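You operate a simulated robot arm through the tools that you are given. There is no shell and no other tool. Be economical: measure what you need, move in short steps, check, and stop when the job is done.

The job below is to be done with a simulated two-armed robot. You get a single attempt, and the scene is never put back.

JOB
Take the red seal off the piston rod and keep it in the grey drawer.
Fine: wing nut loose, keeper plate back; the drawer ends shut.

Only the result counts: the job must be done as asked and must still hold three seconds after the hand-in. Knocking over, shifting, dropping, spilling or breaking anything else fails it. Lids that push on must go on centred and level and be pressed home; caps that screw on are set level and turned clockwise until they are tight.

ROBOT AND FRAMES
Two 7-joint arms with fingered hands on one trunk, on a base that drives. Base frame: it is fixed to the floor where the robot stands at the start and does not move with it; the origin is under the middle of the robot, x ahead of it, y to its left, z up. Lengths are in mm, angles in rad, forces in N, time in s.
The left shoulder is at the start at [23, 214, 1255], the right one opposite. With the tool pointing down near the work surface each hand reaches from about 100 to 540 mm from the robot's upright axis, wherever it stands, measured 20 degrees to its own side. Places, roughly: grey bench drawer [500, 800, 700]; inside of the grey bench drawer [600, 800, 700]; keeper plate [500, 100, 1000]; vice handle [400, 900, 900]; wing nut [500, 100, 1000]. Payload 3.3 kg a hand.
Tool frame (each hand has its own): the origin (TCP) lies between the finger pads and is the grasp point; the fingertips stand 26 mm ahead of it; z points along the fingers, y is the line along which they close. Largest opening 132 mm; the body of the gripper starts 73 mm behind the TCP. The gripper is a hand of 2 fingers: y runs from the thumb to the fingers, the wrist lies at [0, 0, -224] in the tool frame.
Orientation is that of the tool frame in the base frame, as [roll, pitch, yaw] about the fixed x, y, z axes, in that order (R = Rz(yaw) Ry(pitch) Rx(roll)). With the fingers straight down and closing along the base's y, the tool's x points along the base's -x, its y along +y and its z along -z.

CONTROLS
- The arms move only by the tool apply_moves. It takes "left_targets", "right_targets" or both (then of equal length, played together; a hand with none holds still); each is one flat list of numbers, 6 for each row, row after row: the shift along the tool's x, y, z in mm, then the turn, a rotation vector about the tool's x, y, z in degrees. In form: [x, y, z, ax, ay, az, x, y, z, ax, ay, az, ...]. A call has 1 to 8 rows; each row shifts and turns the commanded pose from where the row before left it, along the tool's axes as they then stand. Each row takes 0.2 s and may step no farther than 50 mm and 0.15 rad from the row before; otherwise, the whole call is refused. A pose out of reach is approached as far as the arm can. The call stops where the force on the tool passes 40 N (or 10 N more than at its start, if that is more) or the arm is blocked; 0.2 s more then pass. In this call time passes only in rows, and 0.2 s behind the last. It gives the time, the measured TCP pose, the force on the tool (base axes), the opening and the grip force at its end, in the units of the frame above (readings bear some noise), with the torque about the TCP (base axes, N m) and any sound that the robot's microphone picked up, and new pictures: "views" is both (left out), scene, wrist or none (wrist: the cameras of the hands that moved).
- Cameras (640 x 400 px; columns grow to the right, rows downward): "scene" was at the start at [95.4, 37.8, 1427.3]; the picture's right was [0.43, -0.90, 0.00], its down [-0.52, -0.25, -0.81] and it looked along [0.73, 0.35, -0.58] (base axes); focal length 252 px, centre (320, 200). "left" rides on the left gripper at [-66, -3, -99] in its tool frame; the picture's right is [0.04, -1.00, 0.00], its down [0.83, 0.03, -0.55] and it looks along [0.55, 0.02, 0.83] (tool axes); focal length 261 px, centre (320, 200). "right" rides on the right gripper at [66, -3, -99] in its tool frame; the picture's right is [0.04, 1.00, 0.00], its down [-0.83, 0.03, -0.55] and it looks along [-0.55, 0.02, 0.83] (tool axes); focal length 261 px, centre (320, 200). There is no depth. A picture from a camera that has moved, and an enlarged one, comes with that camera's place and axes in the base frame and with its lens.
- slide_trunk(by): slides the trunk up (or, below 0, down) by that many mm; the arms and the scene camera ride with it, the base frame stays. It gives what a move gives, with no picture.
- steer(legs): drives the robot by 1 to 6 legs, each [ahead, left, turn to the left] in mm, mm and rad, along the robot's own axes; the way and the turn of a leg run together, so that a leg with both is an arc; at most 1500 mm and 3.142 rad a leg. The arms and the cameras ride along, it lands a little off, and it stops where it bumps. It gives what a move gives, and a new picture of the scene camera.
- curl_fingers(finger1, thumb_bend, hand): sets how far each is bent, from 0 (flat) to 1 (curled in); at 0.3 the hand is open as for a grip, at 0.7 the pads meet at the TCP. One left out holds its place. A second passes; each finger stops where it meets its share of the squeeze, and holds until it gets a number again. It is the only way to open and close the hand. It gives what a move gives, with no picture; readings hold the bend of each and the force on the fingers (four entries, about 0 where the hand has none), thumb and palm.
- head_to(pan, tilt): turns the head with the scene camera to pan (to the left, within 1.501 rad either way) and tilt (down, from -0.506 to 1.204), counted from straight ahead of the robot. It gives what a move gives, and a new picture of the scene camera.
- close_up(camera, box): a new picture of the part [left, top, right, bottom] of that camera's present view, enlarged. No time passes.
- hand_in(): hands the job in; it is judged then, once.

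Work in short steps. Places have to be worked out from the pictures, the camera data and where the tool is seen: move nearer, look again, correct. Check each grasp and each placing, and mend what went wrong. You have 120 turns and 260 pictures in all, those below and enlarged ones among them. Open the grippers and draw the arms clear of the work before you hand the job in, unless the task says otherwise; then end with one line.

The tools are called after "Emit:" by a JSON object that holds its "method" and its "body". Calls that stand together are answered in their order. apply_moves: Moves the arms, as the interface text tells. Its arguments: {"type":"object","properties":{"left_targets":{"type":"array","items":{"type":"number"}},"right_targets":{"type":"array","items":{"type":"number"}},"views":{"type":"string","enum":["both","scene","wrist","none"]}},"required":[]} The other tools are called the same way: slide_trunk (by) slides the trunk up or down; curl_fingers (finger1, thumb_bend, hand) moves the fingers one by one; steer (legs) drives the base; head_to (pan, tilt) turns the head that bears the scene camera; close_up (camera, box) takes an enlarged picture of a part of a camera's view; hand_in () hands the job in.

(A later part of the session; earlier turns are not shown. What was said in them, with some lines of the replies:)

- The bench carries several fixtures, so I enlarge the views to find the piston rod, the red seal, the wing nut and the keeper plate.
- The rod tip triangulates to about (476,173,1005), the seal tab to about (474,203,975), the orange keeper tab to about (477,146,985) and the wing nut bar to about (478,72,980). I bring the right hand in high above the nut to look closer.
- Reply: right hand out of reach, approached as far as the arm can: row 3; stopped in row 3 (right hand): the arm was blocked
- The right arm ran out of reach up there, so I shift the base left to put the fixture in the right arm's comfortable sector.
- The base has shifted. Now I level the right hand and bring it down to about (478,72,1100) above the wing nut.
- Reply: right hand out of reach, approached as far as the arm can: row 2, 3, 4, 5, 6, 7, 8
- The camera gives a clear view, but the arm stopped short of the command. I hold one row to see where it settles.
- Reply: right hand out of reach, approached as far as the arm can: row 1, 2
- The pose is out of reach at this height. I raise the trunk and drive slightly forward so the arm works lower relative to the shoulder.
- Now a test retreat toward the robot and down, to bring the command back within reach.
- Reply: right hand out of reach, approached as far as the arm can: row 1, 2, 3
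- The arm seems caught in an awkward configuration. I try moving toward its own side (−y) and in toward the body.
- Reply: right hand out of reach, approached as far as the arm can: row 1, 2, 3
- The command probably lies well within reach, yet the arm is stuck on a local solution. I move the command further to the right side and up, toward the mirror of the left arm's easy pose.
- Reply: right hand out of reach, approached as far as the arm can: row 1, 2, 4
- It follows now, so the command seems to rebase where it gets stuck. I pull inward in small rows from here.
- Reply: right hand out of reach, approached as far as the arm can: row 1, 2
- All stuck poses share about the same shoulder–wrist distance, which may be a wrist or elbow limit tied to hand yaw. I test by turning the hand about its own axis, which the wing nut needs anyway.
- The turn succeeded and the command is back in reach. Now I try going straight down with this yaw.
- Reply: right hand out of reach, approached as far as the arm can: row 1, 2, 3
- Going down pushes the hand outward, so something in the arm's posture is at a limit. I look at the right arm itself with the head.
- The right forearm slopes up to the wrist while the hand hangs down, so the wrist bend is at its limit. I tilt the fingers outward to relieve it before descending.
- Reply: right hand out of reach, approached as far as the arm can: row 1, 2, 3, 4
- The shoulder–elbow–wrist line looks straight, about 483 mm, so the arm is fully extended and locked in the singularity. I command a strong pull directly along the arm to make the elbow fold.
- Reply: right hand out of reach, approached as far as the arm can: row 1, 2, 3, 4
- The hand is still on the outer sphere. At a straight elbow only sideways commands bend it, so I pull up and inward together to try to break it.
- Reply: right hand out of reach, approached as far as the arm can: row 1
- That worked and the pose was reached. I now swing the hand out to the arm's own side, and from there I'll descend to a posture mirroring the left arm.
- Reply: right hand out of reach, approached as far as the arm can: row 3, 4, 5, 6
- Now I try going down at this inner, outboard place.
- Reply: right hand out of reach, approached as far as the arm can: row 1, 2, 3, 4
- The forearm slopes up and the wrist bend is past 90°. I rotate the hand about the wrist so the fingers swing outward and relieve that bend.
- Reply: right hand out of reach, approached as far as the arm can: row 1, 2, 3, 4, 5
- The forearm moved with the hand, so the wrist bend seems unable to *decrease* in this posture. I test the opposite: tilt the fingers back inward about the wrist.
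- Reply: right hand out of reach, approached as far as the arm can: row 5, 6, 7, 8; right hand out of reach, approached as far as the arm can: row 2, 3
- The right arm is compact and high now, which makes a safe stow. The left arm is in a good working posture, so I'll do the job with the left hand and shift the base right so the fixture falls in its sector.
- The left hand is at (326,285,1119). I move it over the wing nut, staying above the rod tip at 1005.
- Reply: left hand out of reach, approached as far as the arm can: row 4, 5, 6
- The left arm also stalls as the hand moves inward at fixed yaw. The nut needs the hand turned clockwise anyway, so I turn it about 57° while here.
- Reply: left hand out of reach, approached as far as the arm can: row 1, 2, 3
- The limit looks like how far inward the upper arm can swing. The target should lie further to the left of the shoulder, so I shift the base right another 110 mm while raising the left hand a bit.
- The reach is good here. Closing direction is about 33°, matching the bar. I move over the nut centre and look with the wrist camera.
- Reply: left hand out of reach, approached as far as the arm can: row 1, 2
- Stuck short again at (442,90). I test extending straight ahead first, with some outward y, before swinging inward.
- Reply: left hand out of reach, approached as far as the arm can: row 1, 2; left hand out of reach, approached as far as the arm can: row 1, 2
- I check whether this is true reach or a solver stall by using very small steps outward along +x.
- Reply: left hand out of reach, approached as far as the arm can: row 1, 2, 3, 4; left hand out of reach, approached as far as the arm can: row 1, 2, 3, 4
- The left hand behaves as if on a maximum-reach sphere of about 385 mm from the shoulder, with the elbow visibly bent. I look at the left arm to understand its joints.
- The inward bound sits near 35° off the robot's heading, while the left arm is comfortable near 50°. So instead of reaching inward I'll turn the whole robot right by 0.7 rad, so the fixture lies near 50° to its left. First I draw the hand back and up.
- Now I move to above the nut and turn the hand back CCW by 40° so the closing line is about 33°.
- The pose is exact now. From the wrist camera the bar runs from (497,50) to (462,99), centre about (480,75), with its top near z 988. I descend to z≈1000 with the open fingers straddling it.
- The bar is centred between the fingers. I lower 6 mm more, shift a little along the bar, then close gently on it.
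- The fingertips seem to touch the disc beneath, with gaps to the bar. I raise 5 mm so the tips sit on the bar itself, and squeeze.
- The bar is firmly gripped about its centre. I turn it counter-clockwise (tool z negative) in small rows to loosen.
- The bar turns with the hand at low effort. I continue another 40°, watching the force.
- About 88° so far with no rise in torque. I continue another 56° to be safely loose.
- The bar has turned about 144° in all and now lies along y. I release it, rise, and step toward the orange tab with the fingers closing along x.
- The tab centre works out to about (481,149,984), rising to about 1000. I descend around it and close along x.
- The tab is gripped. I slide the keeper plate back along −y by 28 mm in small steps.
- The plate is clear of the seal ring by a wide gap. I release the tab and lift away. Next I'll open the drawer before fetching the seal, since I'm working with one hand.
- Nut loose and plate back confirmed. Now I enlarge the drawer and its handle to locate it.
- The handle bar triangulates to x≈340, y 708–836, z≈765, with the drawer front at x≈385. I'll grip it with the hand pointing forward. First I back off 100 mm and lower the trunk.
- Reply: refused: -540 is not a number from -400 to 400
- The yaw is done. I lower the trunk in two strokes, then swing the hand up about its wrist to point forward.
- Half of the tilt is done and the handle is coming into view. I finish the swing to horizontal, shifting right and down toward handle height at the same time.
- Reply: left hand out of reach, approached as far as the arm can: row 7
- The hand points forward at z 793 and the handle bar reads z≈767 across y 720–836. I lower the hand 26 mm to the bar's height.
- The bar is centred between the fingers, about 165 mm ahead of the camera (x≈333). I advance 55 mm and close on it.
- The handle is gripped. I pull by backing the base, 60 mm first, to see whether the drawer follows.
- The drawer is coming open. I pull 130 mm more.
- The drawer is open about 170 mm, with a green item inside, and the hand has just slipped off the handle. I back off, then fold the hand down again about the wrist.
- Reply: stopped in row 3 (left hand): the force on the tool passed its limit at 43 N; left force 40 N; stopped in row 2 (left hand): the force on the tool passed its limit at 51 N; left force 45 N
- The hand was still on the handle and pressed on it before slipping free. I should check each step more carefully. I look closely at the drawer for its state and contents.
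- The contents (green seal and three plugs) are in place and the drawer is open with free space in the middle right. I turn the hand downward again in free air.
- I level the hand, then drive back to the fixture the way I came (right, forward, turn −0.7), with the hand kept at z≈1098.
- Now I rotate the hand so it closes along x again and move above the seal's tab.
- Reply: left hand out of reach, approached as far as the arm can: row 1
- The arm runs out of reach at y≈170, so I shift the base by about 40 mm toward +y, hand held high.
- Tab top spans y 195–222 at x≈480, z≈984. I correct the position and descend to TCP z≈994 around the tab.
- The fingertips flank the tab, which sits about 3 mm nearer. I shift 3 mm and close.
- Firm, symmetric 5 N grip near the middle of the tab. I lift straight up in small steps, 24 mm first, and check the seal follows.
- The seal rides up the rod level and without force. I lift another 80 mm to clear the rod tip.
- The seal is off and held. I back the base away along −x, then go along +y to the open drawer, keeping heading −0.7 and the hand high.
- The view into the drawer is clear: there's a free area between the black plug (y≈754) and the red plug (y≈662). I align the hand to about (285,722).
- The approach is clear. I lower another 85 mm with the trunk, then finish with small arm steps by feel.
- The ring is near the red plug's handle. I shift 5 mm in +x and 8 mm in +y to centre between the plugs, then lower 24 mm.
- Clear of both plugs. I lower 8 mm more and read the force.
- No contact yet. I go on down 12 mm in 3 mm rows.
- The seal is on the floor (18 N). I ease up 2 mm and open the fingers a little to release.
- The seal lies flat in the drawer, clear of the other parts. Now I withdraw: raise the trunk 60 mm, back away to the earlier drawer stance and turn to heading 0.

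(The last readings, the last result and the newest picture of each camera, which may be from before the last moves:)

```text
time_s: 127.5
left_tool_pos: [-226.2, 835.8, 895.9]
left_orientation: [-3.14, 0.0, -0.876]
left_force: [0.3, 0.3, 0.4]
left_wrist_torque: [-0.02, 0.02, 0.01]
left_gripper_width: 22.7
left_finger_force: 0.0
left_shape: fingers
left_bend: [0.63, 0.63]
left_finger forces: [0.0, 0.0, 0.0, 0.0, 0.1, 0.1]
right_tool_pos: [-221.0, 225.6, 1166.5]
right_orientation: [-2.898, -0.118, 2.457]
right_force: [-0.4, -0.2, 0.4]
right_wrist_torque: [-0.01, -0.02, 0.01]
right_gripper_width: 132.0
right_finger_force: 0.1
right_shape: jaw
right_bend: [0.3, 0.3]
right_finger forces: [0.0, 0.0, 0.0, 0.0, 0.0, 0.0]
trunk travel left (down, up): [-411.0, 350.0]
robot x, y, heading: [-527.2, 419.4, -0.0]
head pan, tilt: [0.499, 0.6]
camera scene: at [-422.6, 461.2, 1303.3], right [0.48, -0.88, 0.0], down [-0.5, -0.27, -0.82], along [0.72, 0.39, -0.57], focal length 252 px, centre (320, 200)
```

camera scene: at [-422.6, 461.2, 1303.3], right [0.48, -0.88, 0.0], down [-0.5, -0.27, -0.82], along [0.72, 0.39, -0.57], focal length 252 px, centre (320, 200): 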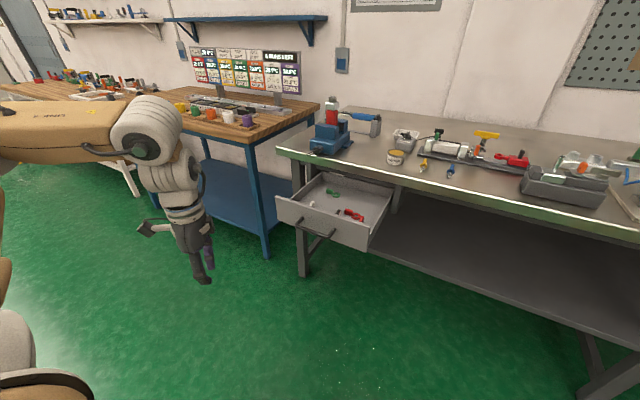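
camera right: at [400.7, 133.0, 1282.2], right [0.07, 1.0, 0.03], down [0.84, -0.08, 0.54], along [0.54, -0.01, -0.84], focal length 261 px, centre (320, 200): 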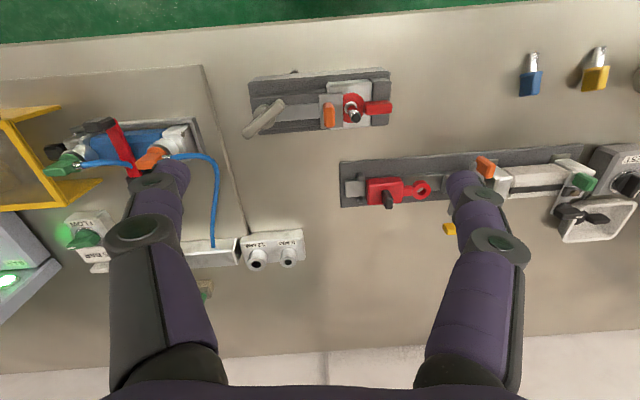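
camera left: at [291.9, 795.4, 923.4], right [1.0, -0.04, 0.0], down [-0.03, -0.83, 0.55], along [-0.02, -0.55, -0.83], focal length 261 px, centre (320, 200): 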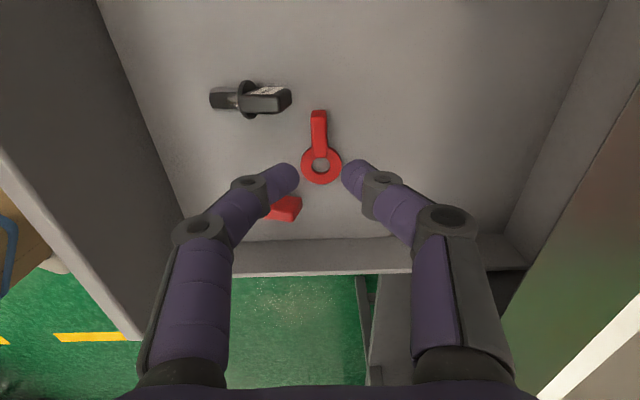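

All clear. I turn the hand to yaw −π/2, lower the trunk so the wrist is at handle height, and swing the hand up to point forward in free space.

Emit:
{"method": "apply_moves", "body": {"left_targets": [0, 0, 0, 0, 0, 8, 0, 0, 0, 0, 0, 8, 0, 0, 0, 0, 0, 8, 0, 0, 0, 0, 0, 8, 0, 0, 0, 0, 0, 7.8], "views": "none"}}

Emit:
{"method": "slide_trunk", "body": {"by": -343}}

Emit:
{"method": "apply_moves", "body": {"left_targets": [0, -31.9, -2.3, 8.2, 0, 0, 0, -31.9, -2.3, 8.2, 0, 0, 0, -31.9, -2.3, 8.2, 0, 0, 0, -31.9, -2.3, 8.2, 0, 0, 0, -31.9, -2.3, 8.2, 0, 0, 0, -31.9, -2.3, 8.2, 0, 0, 0, -31.9, -2.3, 8.2, 0, 0, 0, -31.9, -2.3, 8.2, 0, 0], "views": "none"}}

Emit:
{"method": "apply_moves", "body": {"left_targets": [0, -31.9, -2.3, 8.2, 0, 0, 0, -31.9, -2.3, 8.2, 0, 0, 0, -31.9, -2.3, 8.0, 0, 0], "views": "both"}}

```text
time_s: 128.7
left_tool_pos: [-227.1, 836.2, 895.8]
left_orientation: [-3.14, 0.003, -1.573]
left_force: [0.3, -0.1, 0.2]
left_wrist_torque: [-0.03, 0.01, -0.01]
left_gripper_width: 23.0
left_finger_force: 0.1
left_shape: fingers
left_bend: [0.63, 0.63]
left_finger forces: [0.0, 0.0, 0.0, 0.0, 0.0, 0.1]
right_tool_pos: [-221.1, 225.3, 1167.0]
right_orientation: [-2.897, -0.118, 2.457]
right_force: [-0.2, -0.1, -0.5]
right_wrist_torque: [0.01, -0.02, -0.01]
right_gripper_width: 131.9
right_finger_force: 0.1
right_shape: jaw
right_bend: [0.3, 0.3]
right_finger forces: [0.1, 0.1, 0.1, 0.0, 0.0, 0.0]
trunk travel left (down, up): [-411.0, 350.0]
robot x, y, heading: [-525.0, 418.6, -0.002]
head pan, tilt: [0.499, 0.6]
```

```text
time_s: 132.0
left_tool_pos: [-226.3, 834.9, 545.9]
left_orientation: [3.115, 0.004, -1.568]
left_force: [-0.5, 0.1, 0.1]
left_wrist_torque: [-0.03, 0.0, -0.02]
left_gripper_width: 22.8
left_finger_force: 0.1
left_shape: fingers
left_bend: [0.63, 0.63]
left_finger forces: [0.1, 0.1, 0.0, 0.0, 0.1, 0.1]
right_tool_pos: [-207.1, 223.4, 808.5]
right_orientation: [-2.858, -0.17, 2.451]
right_force: [0.9, -0.1, 0.1]
right_wrist_torque: [-0.03, 0.0, -0.02]
right_gripper_width: 131.8
right_finger_force: 0.1
right_shape: jaw
right_bend: [0.3, 0.3]
right_finger forces: [0.0, 0.0, 0.0, 0.0, 0.0, 0.0]
trunk travel left (down, up): [-68.0, 693.0]
robot x, y, heading: [-527.0, 419.2, -0.003]
head pan, tilt: [0.499, 0.6]
```

```text
time_s: 133.8
left_tool_pos: [-19.5, 835.7, 672.4]
left_orientation: [-2.021, 0.005, -1.57]
left_force: [-0.2, -0.2, -1.7]
left_wrist_torque: [0.05, 0.0, -0.02]
left_gripper_width: 22.9
left_finger_force: 0.1
left_shape: fingers
left_bend: [0.63, 0.63]
left_finger forces: [0.0, 0.0, 0.0, 0.0, 0.0, 0.0]
right_tool_pos: [-205.1, 224.0, 807.8]
right_orientation: [-2.857, -0.169, 2.45]
right_force: [-0.7, -0.8, -0.6]
right_wrist_torque: [-0.01, 0.02, -0.01]
right_gripper_width: 131.8
right_finger_force: 0.1
right_shape: jaw
right_bend: [0.3, 0.3]
right_finger forces: [0.1, 0.0, 0.0, 0.1, 0.0, 0.0]
trunk travel left (down, up): [-68.0, 693.0]
robot x, y, heading: [-525.9, 422.3, -0.004]
head pan, tilt: [0.499, 0.6]
```

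```text
time_s: 134.6
left_tool_pos: [4.2, 835.7, 764.7]
left_orientation: [-1.597, 0.006, -1.566]
left_force: [1.0, -0.3, -0.1]
left_wrist_torque: [-0.02, 0.0, 0.01]
left_gripper_width: 22.8
left_finger_force: 0.1
left_shape: fingers
left_bend: [0.63, 0.63]
left_finger forces: [0.0, 0.1, 0.1, 0.0, 0.1, 0.0]
right_tool_pos: [-204.9, 225.8, 808.1]
right_orientation: [-2.856, -0.17, 2.449]
right_force: [0.8, 0.6, -0.1]
right_wrist_torque: [0.01, 0.01, 0.01]
right_gripper_width: 131.8
right_finger_force: 0.1
right_shape: jaw
right_bend: [0.3, 0.3]
right_finger forces: [0.1, 0.0, 0.1, 0.0, 0.1, 0.0]
trunk travel left (down, up): [-68.0, 693.0]
robot x, y, heading: [-526.3, 420.4, -0.001]
head pan, tilt: [0.499, 0.6]
camera scene: at [-332.0, 461.0, 951.4], right [0.48, -0.88, 0.0], down [-0.5, -0.27, -0.82], along [0.72, 0.39, -0.57], focal length 252 px, centre (320, 200)
camera left: at [-96.3, 900.4, 768.3], right [0.03, -0.05, 1.0], down [-0.55, -0.83, -0.02], along [0.83, -0.55, -0.05], focal length 261 px, centre (320, 200)
```

scene: 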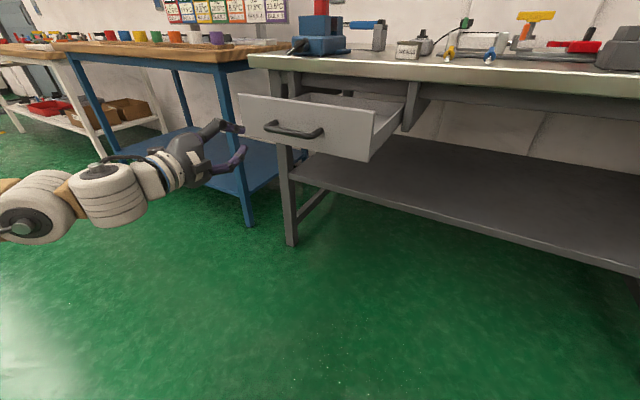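
left: 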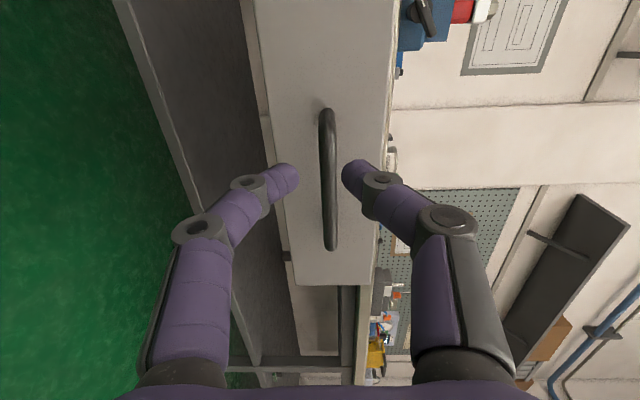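

The hand points forward at handle height. I open the fingers, level the hand and shift right 58 mm to centre on the handle.

Emit:
{"method": "curl_fingers", "body": {"hand": "left", "finger1": 0.45, "thumb_bend": 0.45}}

Emit:
{"method": "apply_moves", "body": {"left_targets": [0, 0, 0, 1.5, 0, 0], "views": "none"}}

Emit:
{"method": "steer", "body": {"legs": [[0, -58, 0]]}}

Emit:
{"method": "close_up", "body": {"camera": "left", "box": [0, 0, 640, 400]}}

```text
time_s: 135.6
left_tool_pos: [3.2, 835.6, 764.4]
left_orientation: [-1.597, 0.004, -1.57]
left_force: [-0.1, -0.6, 1.2]
left_wrist_torque: [-0.02, 0.0, -0.01]
left_gripper_width: 83.1
left_finger_force: 0.1
left_shape: fingers
left_bend: [0.45, 0.45]
left_finger forces: [0.0, 0.0, 0.0, 0.0, 0.1, 0.0]
right_tool_pos: [-205.5, 223.1, 808.6]
right_orientation: [-2.855, -0.17, 2.45]
right_force: [0.1, 0.5, -0.1]
right_wrist_torque: [-0.02, -0.03, 0.02]
right_gripper_width: 131.7
right_finger_force: 0.1
right_shape: jaw
right_bend: [0.3, 0.3]
right_finger forces: [0.1, 0.0, 0.0, 0.1, 0.0, 0.0]
trunk travel left (down, up): [-68.0, 693.0]
robot x, y, heading: [-527.1, 415.7, -0.001]
head pan, tilt: [0.499, 0.6]
```

```text
time_s: 136.0
left_tool_pos: [2.6, 835.2, 764.9]
left_orientation: [-1.571, 0.002, -1.571]
left_force: [-0.3, -0.6, 0.5]
left_wrist_torque: [0.01, 0.03, 0.0]
left_gripper_width: 83.1
left_finger_force: 0.0
left_shape: fingers
left_bend: [0.45, 0.45]
left_finger forces: [0.1, 0.0, 0.1, 0.1, 0.0, 0.0]
right_tool_pos: [-206.1, 225.4, 807.9]
right_orientation: [-2.855, -0.17, 2.45]
right_force: [0.4, 0.6, -0.4]
right_wrist_torque: [-0.01, -0.01, 0.04]
right_gripper_width: 131.6
right_finger_force: 0.0
right_shape: jaw
right_bend: [0.3, 0.3]
right_finger forces: [0.1, 0.0, 0.1, 0.1, 0.0, 0.0]
trunk travel left (down, up): [-68.0, 693.0]
robot x, y, heading: [-524.9, 421.2, -0.001]
head pan, tilt: [0.499, 0.6]
```

```text
time_s: 137.0
left_tool_pos: [1.9, 775.6, 765.4]
left_orientation: [-1.572, 0.003, -1.569]
left_force: [-0.1, 0.0, -0.3]
left_wrist_torque: [-0.06, -0.02, -0.04]
left_gripper_width: 83.0
left_finger_force: 0.0
left_shape: fingers
left_bend: [0.45, 0.45]
left_finger forces: [0.1, 0.0, 0.0, 0.1, 0.2, 0.0]
right_tool_pos: [-205.7, 166.8, 808.2]
right_orientation: [-2.855, -0.169, 2.45]
right_force: [-0.1, 0.0, 0.0]
right_wrist_torque: [-0.02, -0.01, 0.0]
right_gripper_width: 131.9
right_finger_force: 0.1
right_shape: jaw
right_bend: [0.3, 0.3]
right_finger forces: [0.0, 0.0, 0.0, 0.0, 0.0, 0.0]
trunk travel left (down, up): [-68.0, 693.0]
robot x, y, heading: [-527.7, 364.7, -0.003]
head pan, tilt: [0.499, 0.6]
camera scene: at [-332.1, 402.8, 951.4], right [0.48, -0.88, 0.0], down [-0.5, -0.27, -0.82], along [0.72, 0.39, -0.57], focal length 252 px, centre (320, 200)
```

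scene: 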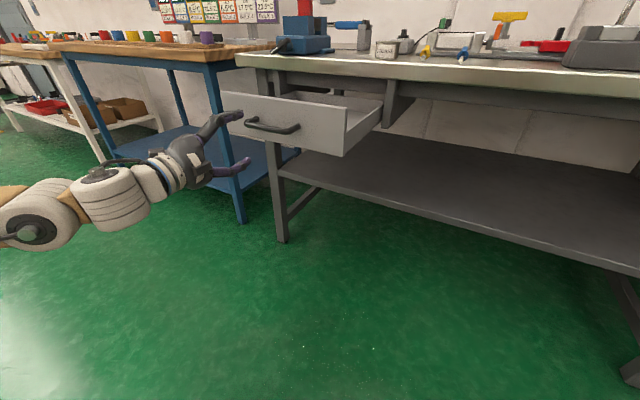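

```text
1.00 times, centred on (320, 200) of left (not enlarged: the box is as wide or as high as the picture)
camera zoom: at [-96.5, 841.5, 765.6], right [0.0, -0.04, 1.0], down [-0.55, -0.83, -0.04], along [0.83, -0.55, -0.02], focal length 261 px, centre (320, 200)
```

zoom: 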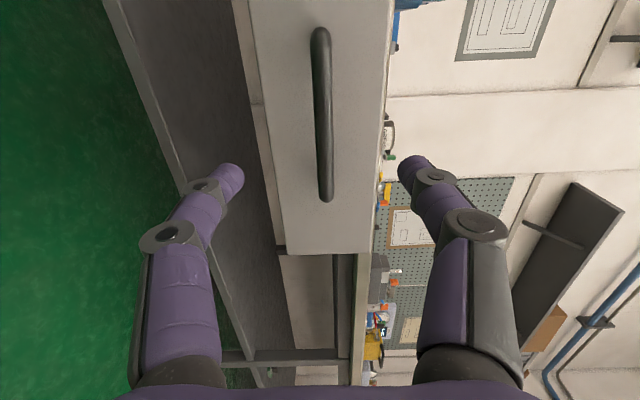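

Centred. I drive 105 mm forward so the bar sits well between the fingers, then close.

Emit:
{"method": "steer", "body": {"legs": [[105, 0, 0]]}}

Emit:
{"method": "curl_fingers", "body": {"hand": "left", "finger1": 0.72, "thumb_bend": 0.72}}

Emit:
{"method": "close_up", "body": {"camera": "left", "box": [160, 50, 480, 250]}}

```text
time_s: 138.2
left_tool_pos: [106.1, 777.3, 765.2]
left_orientation: [-1.57, 0.004, -1.569]
left_force: [-0.1, 0.0, 0.6]
left_wrist_torque: [0.03, -0.01, -0.01]
left_gripper_width: 83.2
left_finger_force: 0.0
left_shape: fingers
left_bend: [0.45, 0.45]
left_finger forces: [0.1, 0.0, 0.0, 0.1, 0.0, 0.1]
right_tool_pos: [-102.4, 166.7, 808.3]
right_orientation: [-2.856, -0.169, 2.449]
right_force: [-0.1, -0.5, 0.3]
right_wrist_torque: [-0.01, 0.01, 0.01]
right_gripper_width: 131.9
right_finger_force: 0.0
right_shape: jaw
right_bend: [0.3, 0.3]
right_finger forces: [0.0, 0.1, 0.1, 0.1, 0.0, 0.0]
trunk travel left (down, up): [-68.0, 693.0]
robot x, y, heading: [-420.4, 362.4, -0.004]
head pan, tilt: [0.499, 0.6]
camera scene: at [-227.3, 402.7, 951.5], right [0.48, -0.88, 0.0], down [-0.5, -0.27, -0.82], along [0.72, 0.39, -0.57], focal length 252 px, centre (320, 200)
```

scene: 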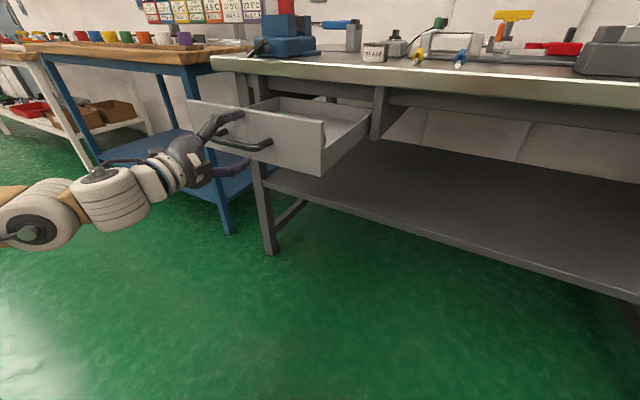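

```text
time_s: 139.2
left_tool_pos: [108.3, 777.7, 764.0]
left_orientation: [-1.572, 0.004, -1.569]
left_force: [0.3, -0.6, 0.0]
left_wrist_torque: [0.0, 0.0, -0.01]
left_gripper_width: 0.0
left_finger_force: 0.1
left_shape: fingers
left_bend: [0.71, 0.71]
left_finger forces: [0.0, 0.1, 0.0, 0.0, 0.0, 0.1]
right_tool_pos: [-100.5, 167.0, 808.7]
right_orientation: [-2.854, -0.169, 2.45]
right_force: [-0.3, 0.7, 0.0]
right_wrist_torque: [0.02, 0.01, -0.01]
right_gripper_width: 131.9
right_finger_force: 0.0
right_shape: jaw
right_bend: [0.3, 0.3]
right_finger forces: [0.0, 0.0, 0.0, 0.0, 0.1, 0.1]
trunk travel left (down, up): [-68.0, 693.0]
robot x, y, heading: [-421.3, 359.6, 0.0]
head pan, tilt: [0.499, 0.6]
```

```text
2.00 times, centred on (320, 150) of left
camera zoom: at [8.1, 841.7, 765.6], right [0.0, -0.04, 1.0], down [-0.55, -0.83, -0.04], along [0.83, -0.55, -0.02], focal length 521 px, centre (320, 300)
```

zoom: 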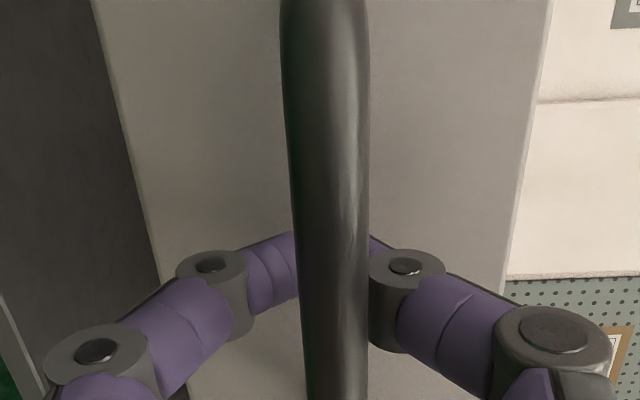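

The fingers closed behind the bar, so it's captive, and the tips will push the drawer's front panel. I drive forward 150 mm.

Emit:
{"method": "steer", "body": {"legs": [[150, 0, 0]]}}

Emit:
{"method": "close_up", "body": {"camera": "left", "box": [160, 50, 480, 250]}}

```text
time_s: 140.5
left_tool_pos: [259.9, 775.2, 766.1]
left_orientation: [-1.57, 0.004, -1.57]
left_force: [0.4, -0.1, 0.8]
left_wrist_torque: [0.0, 0.04, 0.0]
left_gripper_width: 0.3
left_finger_force: 0.0
left_shape: fingers
left_bend: [0.71, 0.71]
left_finger forces: [0.1, 0.0, 0.1, 0.0, 0.0, 0.1]
right_tool_pos: [50.8, 165.8, 808.3]
right_orientation: [-2.856, -0.168, 2.451]
right_force: [0.8, -0.1, -0.8]
right_wrist_torque: [-0.01, -0.01, 0.0]
right_gripper_width: 132.1
right_finger_force: 0.0
right_shape: jaw
right_bend: [0.3, 0.3]
right_finger forces: [0.0, 0.0, 0.1, 0.0, 0.0, 0.0]
trunk travel left (down, up): [-68.0, 693.0]
robot x, y, heading: [-267.9, 357.3, -0.007]
head pan, tilt: [0.499, 0.6]
camera scene: at [-75.1, 402.4, 951.5], right [0.48, -0.88, 0.0], down [-0.5, -0.27, -0.82], along [0.72, 0.39, -0.57], focal length 252 px, centre (320, 200)
```

scene: 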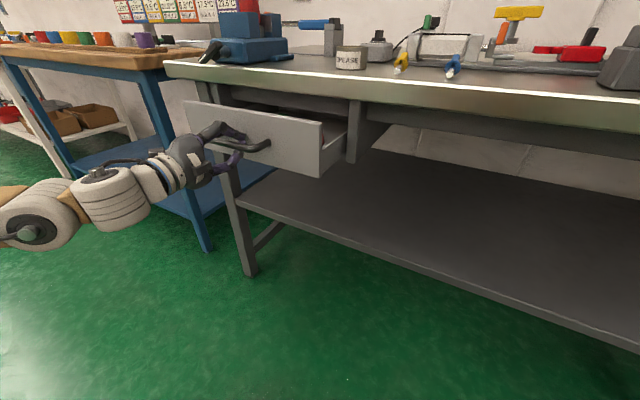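

```text
2.00 times, centred on (320, 150) of left
camera zoom: at [160.6, 841.1, 765.6], right [0.0, -0.04, 1.0], down [-0.55, -0.83, -0.04], along [0.83, -0.55, -0.02], focal length 521 px, centre (320, 300)
```

zoom: 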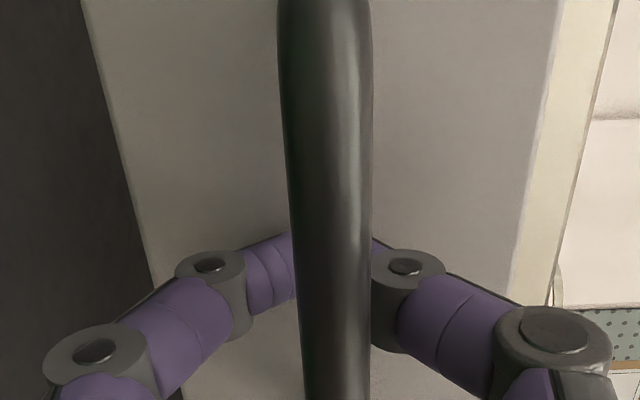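

The drawer moves smoothly. I push 80 mm more with the base, leaving the last bit for the arm with force feedback.

Emit:
{"method": "steer", "body": {"legs": [[80, 0, 0]]}}

```text
time_s: 141.6
left_tool_pos: [341.3, 774.1, 764.5]
left_orientation: [-1.573, 0.002, -1.572]
left_force: [-0.8, 0.0, 0.4]
left_wrist_torque: [-0.01, 0.01, 0.01]
left_gripper_width: 0.1
left_finger_force: 0.0
left_shape: fingers
left_bend: [0.71, 0.71]
left_finger forces: [0.0, 0.0, 0.0, 0.0, 0.0, 0.1]
right_tool_pos: [131.6, 165.1, 808.4]
right_orientation: [-2.854, -0.17, 2.449]
right_force: [-0.6, 0.1, 0.1]
right_wrist_torque: [-0.02, -0.04, -0.02]
right_gripper_width: 131.9
right_finger_force: 0.0
right_shape: jaw
right_bend: [0.3, 0.3]
right_finger forces: [0.0, 0.0, 0.0, 0.1, 0.1, 0.0]
trunk travel left (down, up): [-68.0, 693.0]
robot x, y, heading: [-189.8, 360.5, -0.0]
head pan, tilt: [0.499, 0.6]
camera scene: at [5.7, 402.0, 951.4], right [0.48, -0.88, 0.0], down [-0.5, -0.27, -0.82], along [0.73, 0.39, -0.57], focal length 252 px, centre (320, 200)
```

scene: 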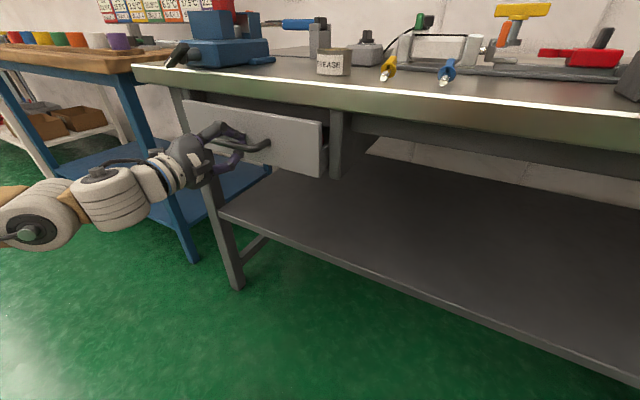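

Nearly shut. I press forward with the arm in small steps until it meets the stop.

Emit:
{"method": "apply_moves", "body": {"left_targets": [0, 0, 5, 0, 0, 0, 0, 0, 5, 0, 0, 0, 0, 0, 4, 0, 0, 0, 0, 0, 4, 0, 0, 0, 0, 0, 4, 0, 0, 0, 0, 0, 4, 0, 0, 0], "views": "scene"}}

Emit:
{"method": "close_up", "body": {"camera": "scene", "box": [170, 70, 390, 200]}}

```text
time_s: 143.0
left_tool_pos: [364.0, 775.1, 766.0]
left_orientation: [-1.57, 0.003, -1.569]
left_force: [-36.4, 1.5, 0.6]
left_wrist_torque: [0.02, -0.04, 0.04]
left_gripper_width: 0.0
left_finger_force: 19.7
left_shape: fingers
left_bend: [0.73, 0.73]
left_finger forces: [16.1, 0.0, 0.0, 0.0, 23.8, 0.0]
right_tool_pos: [128.6, 166.3, 809.8]
right_orientation: [-2.857, -0.167, 2.449]
right_force: [-0.6, 0.8, -1.1]
right_wrist_torque: [0.0, -0.02, 0.0]
right_gripper_width: 131.9
right_finger_force: 0.0
right_shape: jaw
right_bend: [0.3, 0.3]
right_finger forces: [0.0, 0.0, 0.0, 0.0, 0.0, 0.0]
trunk travel left (down, up): [-68.0, 693.0]
robot x, y, heading: [-190.6, 362.4, 0.002]
head pan, tilt: [0.499, 0.6]
camera scene: at [2.6, 402.3, 952.2], right [0.48, -0.88, 0.0], down [-0.49, -0.27, -0.83], along [0.73, 0.39, -0.56], focal length 252 px, centre (320, 200)
```

scene: 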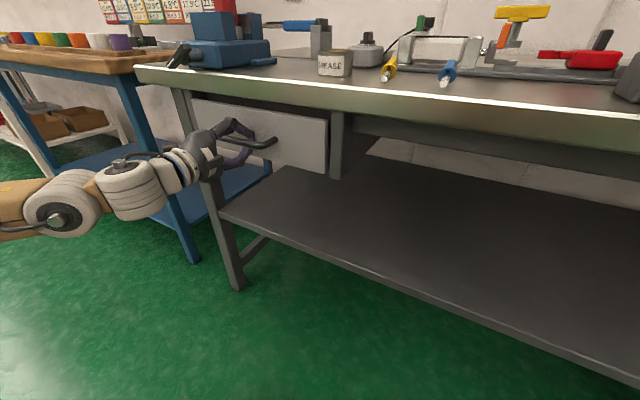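

```text
2.91 times, centred on (280, 135) of scene
camera zoom: at [2.6, 402.3, 952.2], right [0.48, -0.88, 0.0], down [-0.49, -0.27, -0.83], along [0.73, 0.39, -0.56], focal length 734 px, centre (436, 389)
```

zoom: 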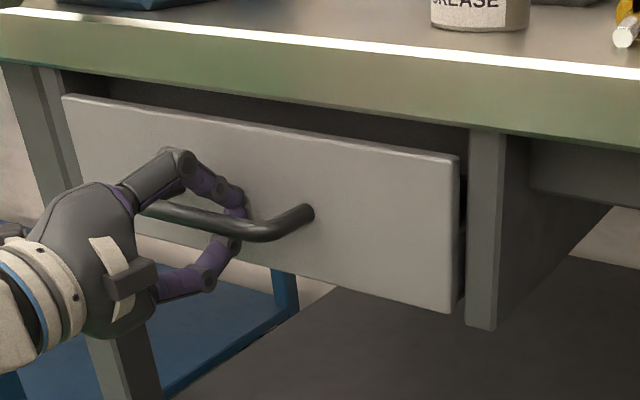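

The drawer has met its stop (36 N). I ease off, open the fingers fully around the bar, and check they're clear before backing off.

Emit:
{"method": "apply_moves", "body": {"left_targets": [0, 0, -6, 0, 0, 0], "views": "none"}}

Emit:
{"method": "curl_fingers", "body": {"hand": "left", "finger1": 0.42, "thumb_bend": 0.42}}

Emit:
{"method": "close_up", "body": {"camera": "left", "box": [0, 0, 640, 400]}}

```text
time_s: 143.4
left_tool_pos: [361.9, 773.9, 764.2]
left_orientation: [-1.572, 0.004, -1.571]
left_force: [-1.5, 1.6, 0.0]
left_wrist_torque: [-0.02, -0.07, -0.01]
left_gripper_width: 0.0
left_finger_force: 0.2
left_shape: fingers
left_bend: [0.71, 0.72]
left_finger forces: [0.0, 0.0, 0.0, 0.0, 0.0, 0.0]
right_tool_pos: [131.3, 166.7, 808.3]
right_orientation: [-2.855, -0.169, 2.448]
right_force: [0.8, -0.3, 1.1]
right_wrist_torque: [0.0, 0.01, 0.0]
right_gripper_width: 131.9
right_finger_force: 0.2
right_shape: jaw
right_bend: [0.3, 0.3]
right_finger forces: [0.0, 0.1, 0.0, 0.0, 0.0, 0.1]
trunk travel left (down, up): [-68.0, 693.0]
robot x, y, heading: [-191.0, 359.1, -0.006]
head pan, tilt: [0.499, 0.6]
```

```text
time_s: 143.9
left_tool_pos: [356.1, 774.1, 762.8]
left_orientation: [-1.578, 0.007, -1.575]
left_force: [-42.5, -2.2, -9.2]
left_wrist_torque: [0.03, -1.41, -0.04]
left_gripper_width: 76.8
left_finger_force: 21.4
left_shape: fingers
left_bend: [0.42, 0.49]
left_finger forces: [0.0, 0.0, 0.1, 0.0, 42.2, 0.1]
right_tool_pos: [128.5, 165.5, 809.6]
right_orientation: [-2.857, -0.167, 2.453]
right_force: [-0.1, -0.4, 0.0]
right_wrist_torque: [0.02, 0.01, 0.02]
right_gripper_width: 132.0
right_finger_force: 0.0
right_shape: jaw
right_bend: [0.3, 0.3]
right_finger forces: [0.1, 0.1, 0.0, 0.0, 0.1, 0.0]
trunk travel left (down, up): [-68.0, 693.0]
robot x, y, heading: [-189.9, 360.7, 0.001]
head pan, tilt: [0.499, 0.6]
stopped (left hand): the force on the tool passed its limit at 42 N (the readings are from after the stop); the commanded pose is now the measured one
```

```text
1.00 times, centred on (320, 200) of left (not enlarged: the box is as wide or as high as the picture)
camera zoom: at [257.3, 839.5, 764.2], right [0.0, -0.05, 1.0], down [-0.56, -0.83, -0.04], along [0.83, -0.56, -0.03], focal length 261 px, centre (320, 200)
```

zoom: 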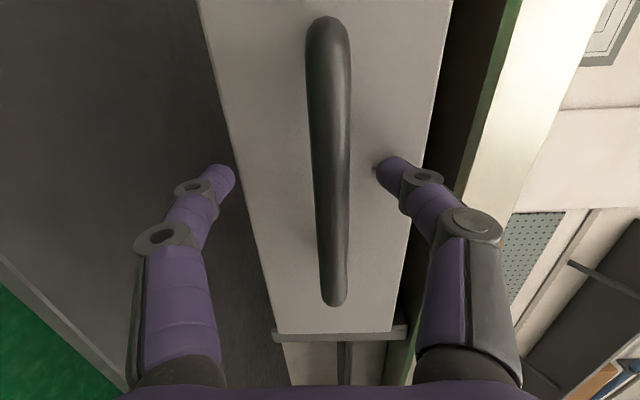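

The fingers are wide open and clear of the bar, with one tip resting on the panel. I draw the hand straight back with the arm, then with the base.

Emit:
{"method": "apply_moves", "body": {"left_targets": [0, 0, -10, 0, 0, 0, 0, 0, -20, 0, 0, 0, 0, 0, -25, 0, 0, 0], "views": "wrist"}}

Emit:
{"method": "steer", "body": {"legs": [[-150, 0, 0]]}}

Emit:
{"method": "close_up", "body": {"camera": "scene", "box": [170, 70, 390, 200]}}

```text
time_s: 144.7
left_tool_pos: [317.9, 774.8, 763.7]
left_orientation: [-1.572, 0.003, -1.572]
left_force: [0.2, -1.0, -0.1]
left_wrist_torque: [0.02, -0.03, 0.0]
left_gripper_width: 93.2
left_finger_force: 0.1
left_shape: fingers
left_bend: [0.42, 0.42]
left_finger forces: [0.1, 0.0, 0.0, 0.0, 0.0, 0.0]
left hand out of reach, approached as far as the arm can: row 3
right_tool_pos: [131.6, 166.8, 808.9]
right_orientation: [-2.855, -0.168, 2.451]
right_force: [0.2, -0.3, -0.7]
right_wrist_torque: [0.01, -0.01, 0.02]
right_gripper_width: 132.3
right_finger_force: 0.0
right_shape: jaw
right_bend: [0.3, 0.3]
right_finger forces: [0.0, 0.1, 0.0, 0.0, 0.0, 0.1]
trunk travel left (down, up): [-68.0, 693.0]
robot x, y, heading: [-191.9, 359.9, -0.005]
head pan, tilt: [0.499, 0.6]
camera left: at [218.7, 840.1, 764.6], right [0.0, -0.04, 1.0], down [-0.55, -0.83, -0.04], along [0.83, -0.55, -0.03], focal length 261 px, centre (320, 200)
```

left: 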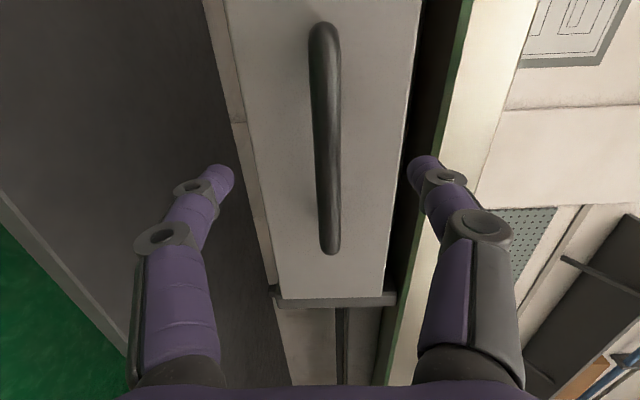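

```text
time_s: 146.1
left_tool_pos: [168.2, 774.8, 763.9]
left_orientation: [-1.573, 0.004, -1.572]
left_force: [-0.2, -0.2, 0.7]
left_wrist_torque: [-0.02, -0.03, 0.02]
left_gripper_width: 93.2
left_finger_force: 0.0
left_shape: fingers
left_bend: [0.42, 0.42]
left_finger forces: [0.0, 0.1, 0.0, 0.1, 0.1, 0.1]
right_tool_pos: [-16.9, 165.8, 808.2]
right_orientation: [-2.856, -0.17, 2.447]
right_force: [0.2, 0.3, -0.6]
right_wrist_torque: [0.02, 0.02, -0.01]
right_gripper_width: 132.1
right_finger_force: 0.1
right_shape: jaw
right_bend: [0.3, 0.3]
right_finger forces: [0.0, 0.0, 0.0, 0.0, 0.0, 0.0]
trunk travel left (down, up): [-68.0, 693.0]
robot x, y, heading: [-338.0, 358.6, 0.003]
head pan, tilt: [0.499, 0.6]
camera scene: at [-143.4, 402.4, 951.4], right [0.48, -0.88, 0.0], down [-0.5, -0.27, -0.82], along [0.73, 0.39, -0.57], focal length 252 px, centre (320, 200)
```

scene: 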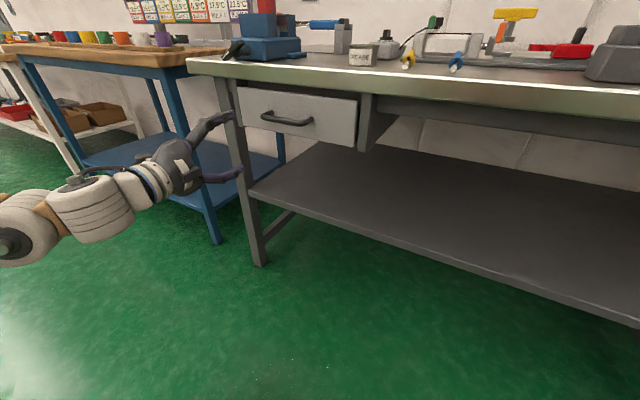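

```text
2.91 times, centred on (280, 135) of scene
camera zoom: at [-143.4, 402.4, 951.4], right [0.48, -0.88, 0.0], down [-0.5, -0.27, -0.82], along [0.73, 0.39, -0.57], focal length 734 px, centre (436, 389)
```

zoom: 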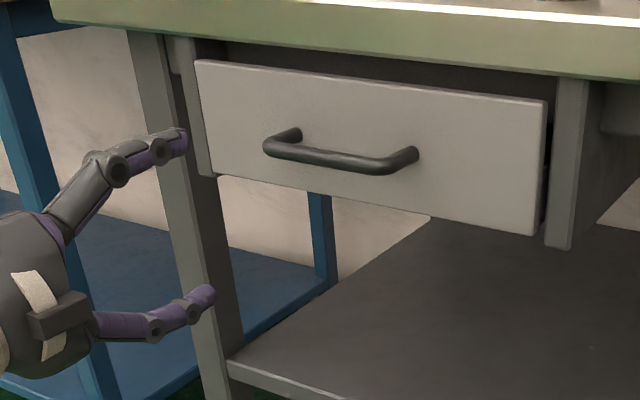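

The drawer is shut just as at the start, the seal is inside, the nut is loose and the plate back. Both hands are open and clear, so I hand in.

Emit:
{"method": "hand_in", "body": {}}

```text
The job is handed in.
```

The red seal is off the piston rod and lying flat in the grey drawer, and the drawer is shut. The wing nut is loose and the keeper plate is back. While opening the drawer, the hand stayed on the handle longer than intended and pressed it down with about 45–50 N before slipping free. The enlarged picture afterwards showed no damage, and the drawer's contents were in place.
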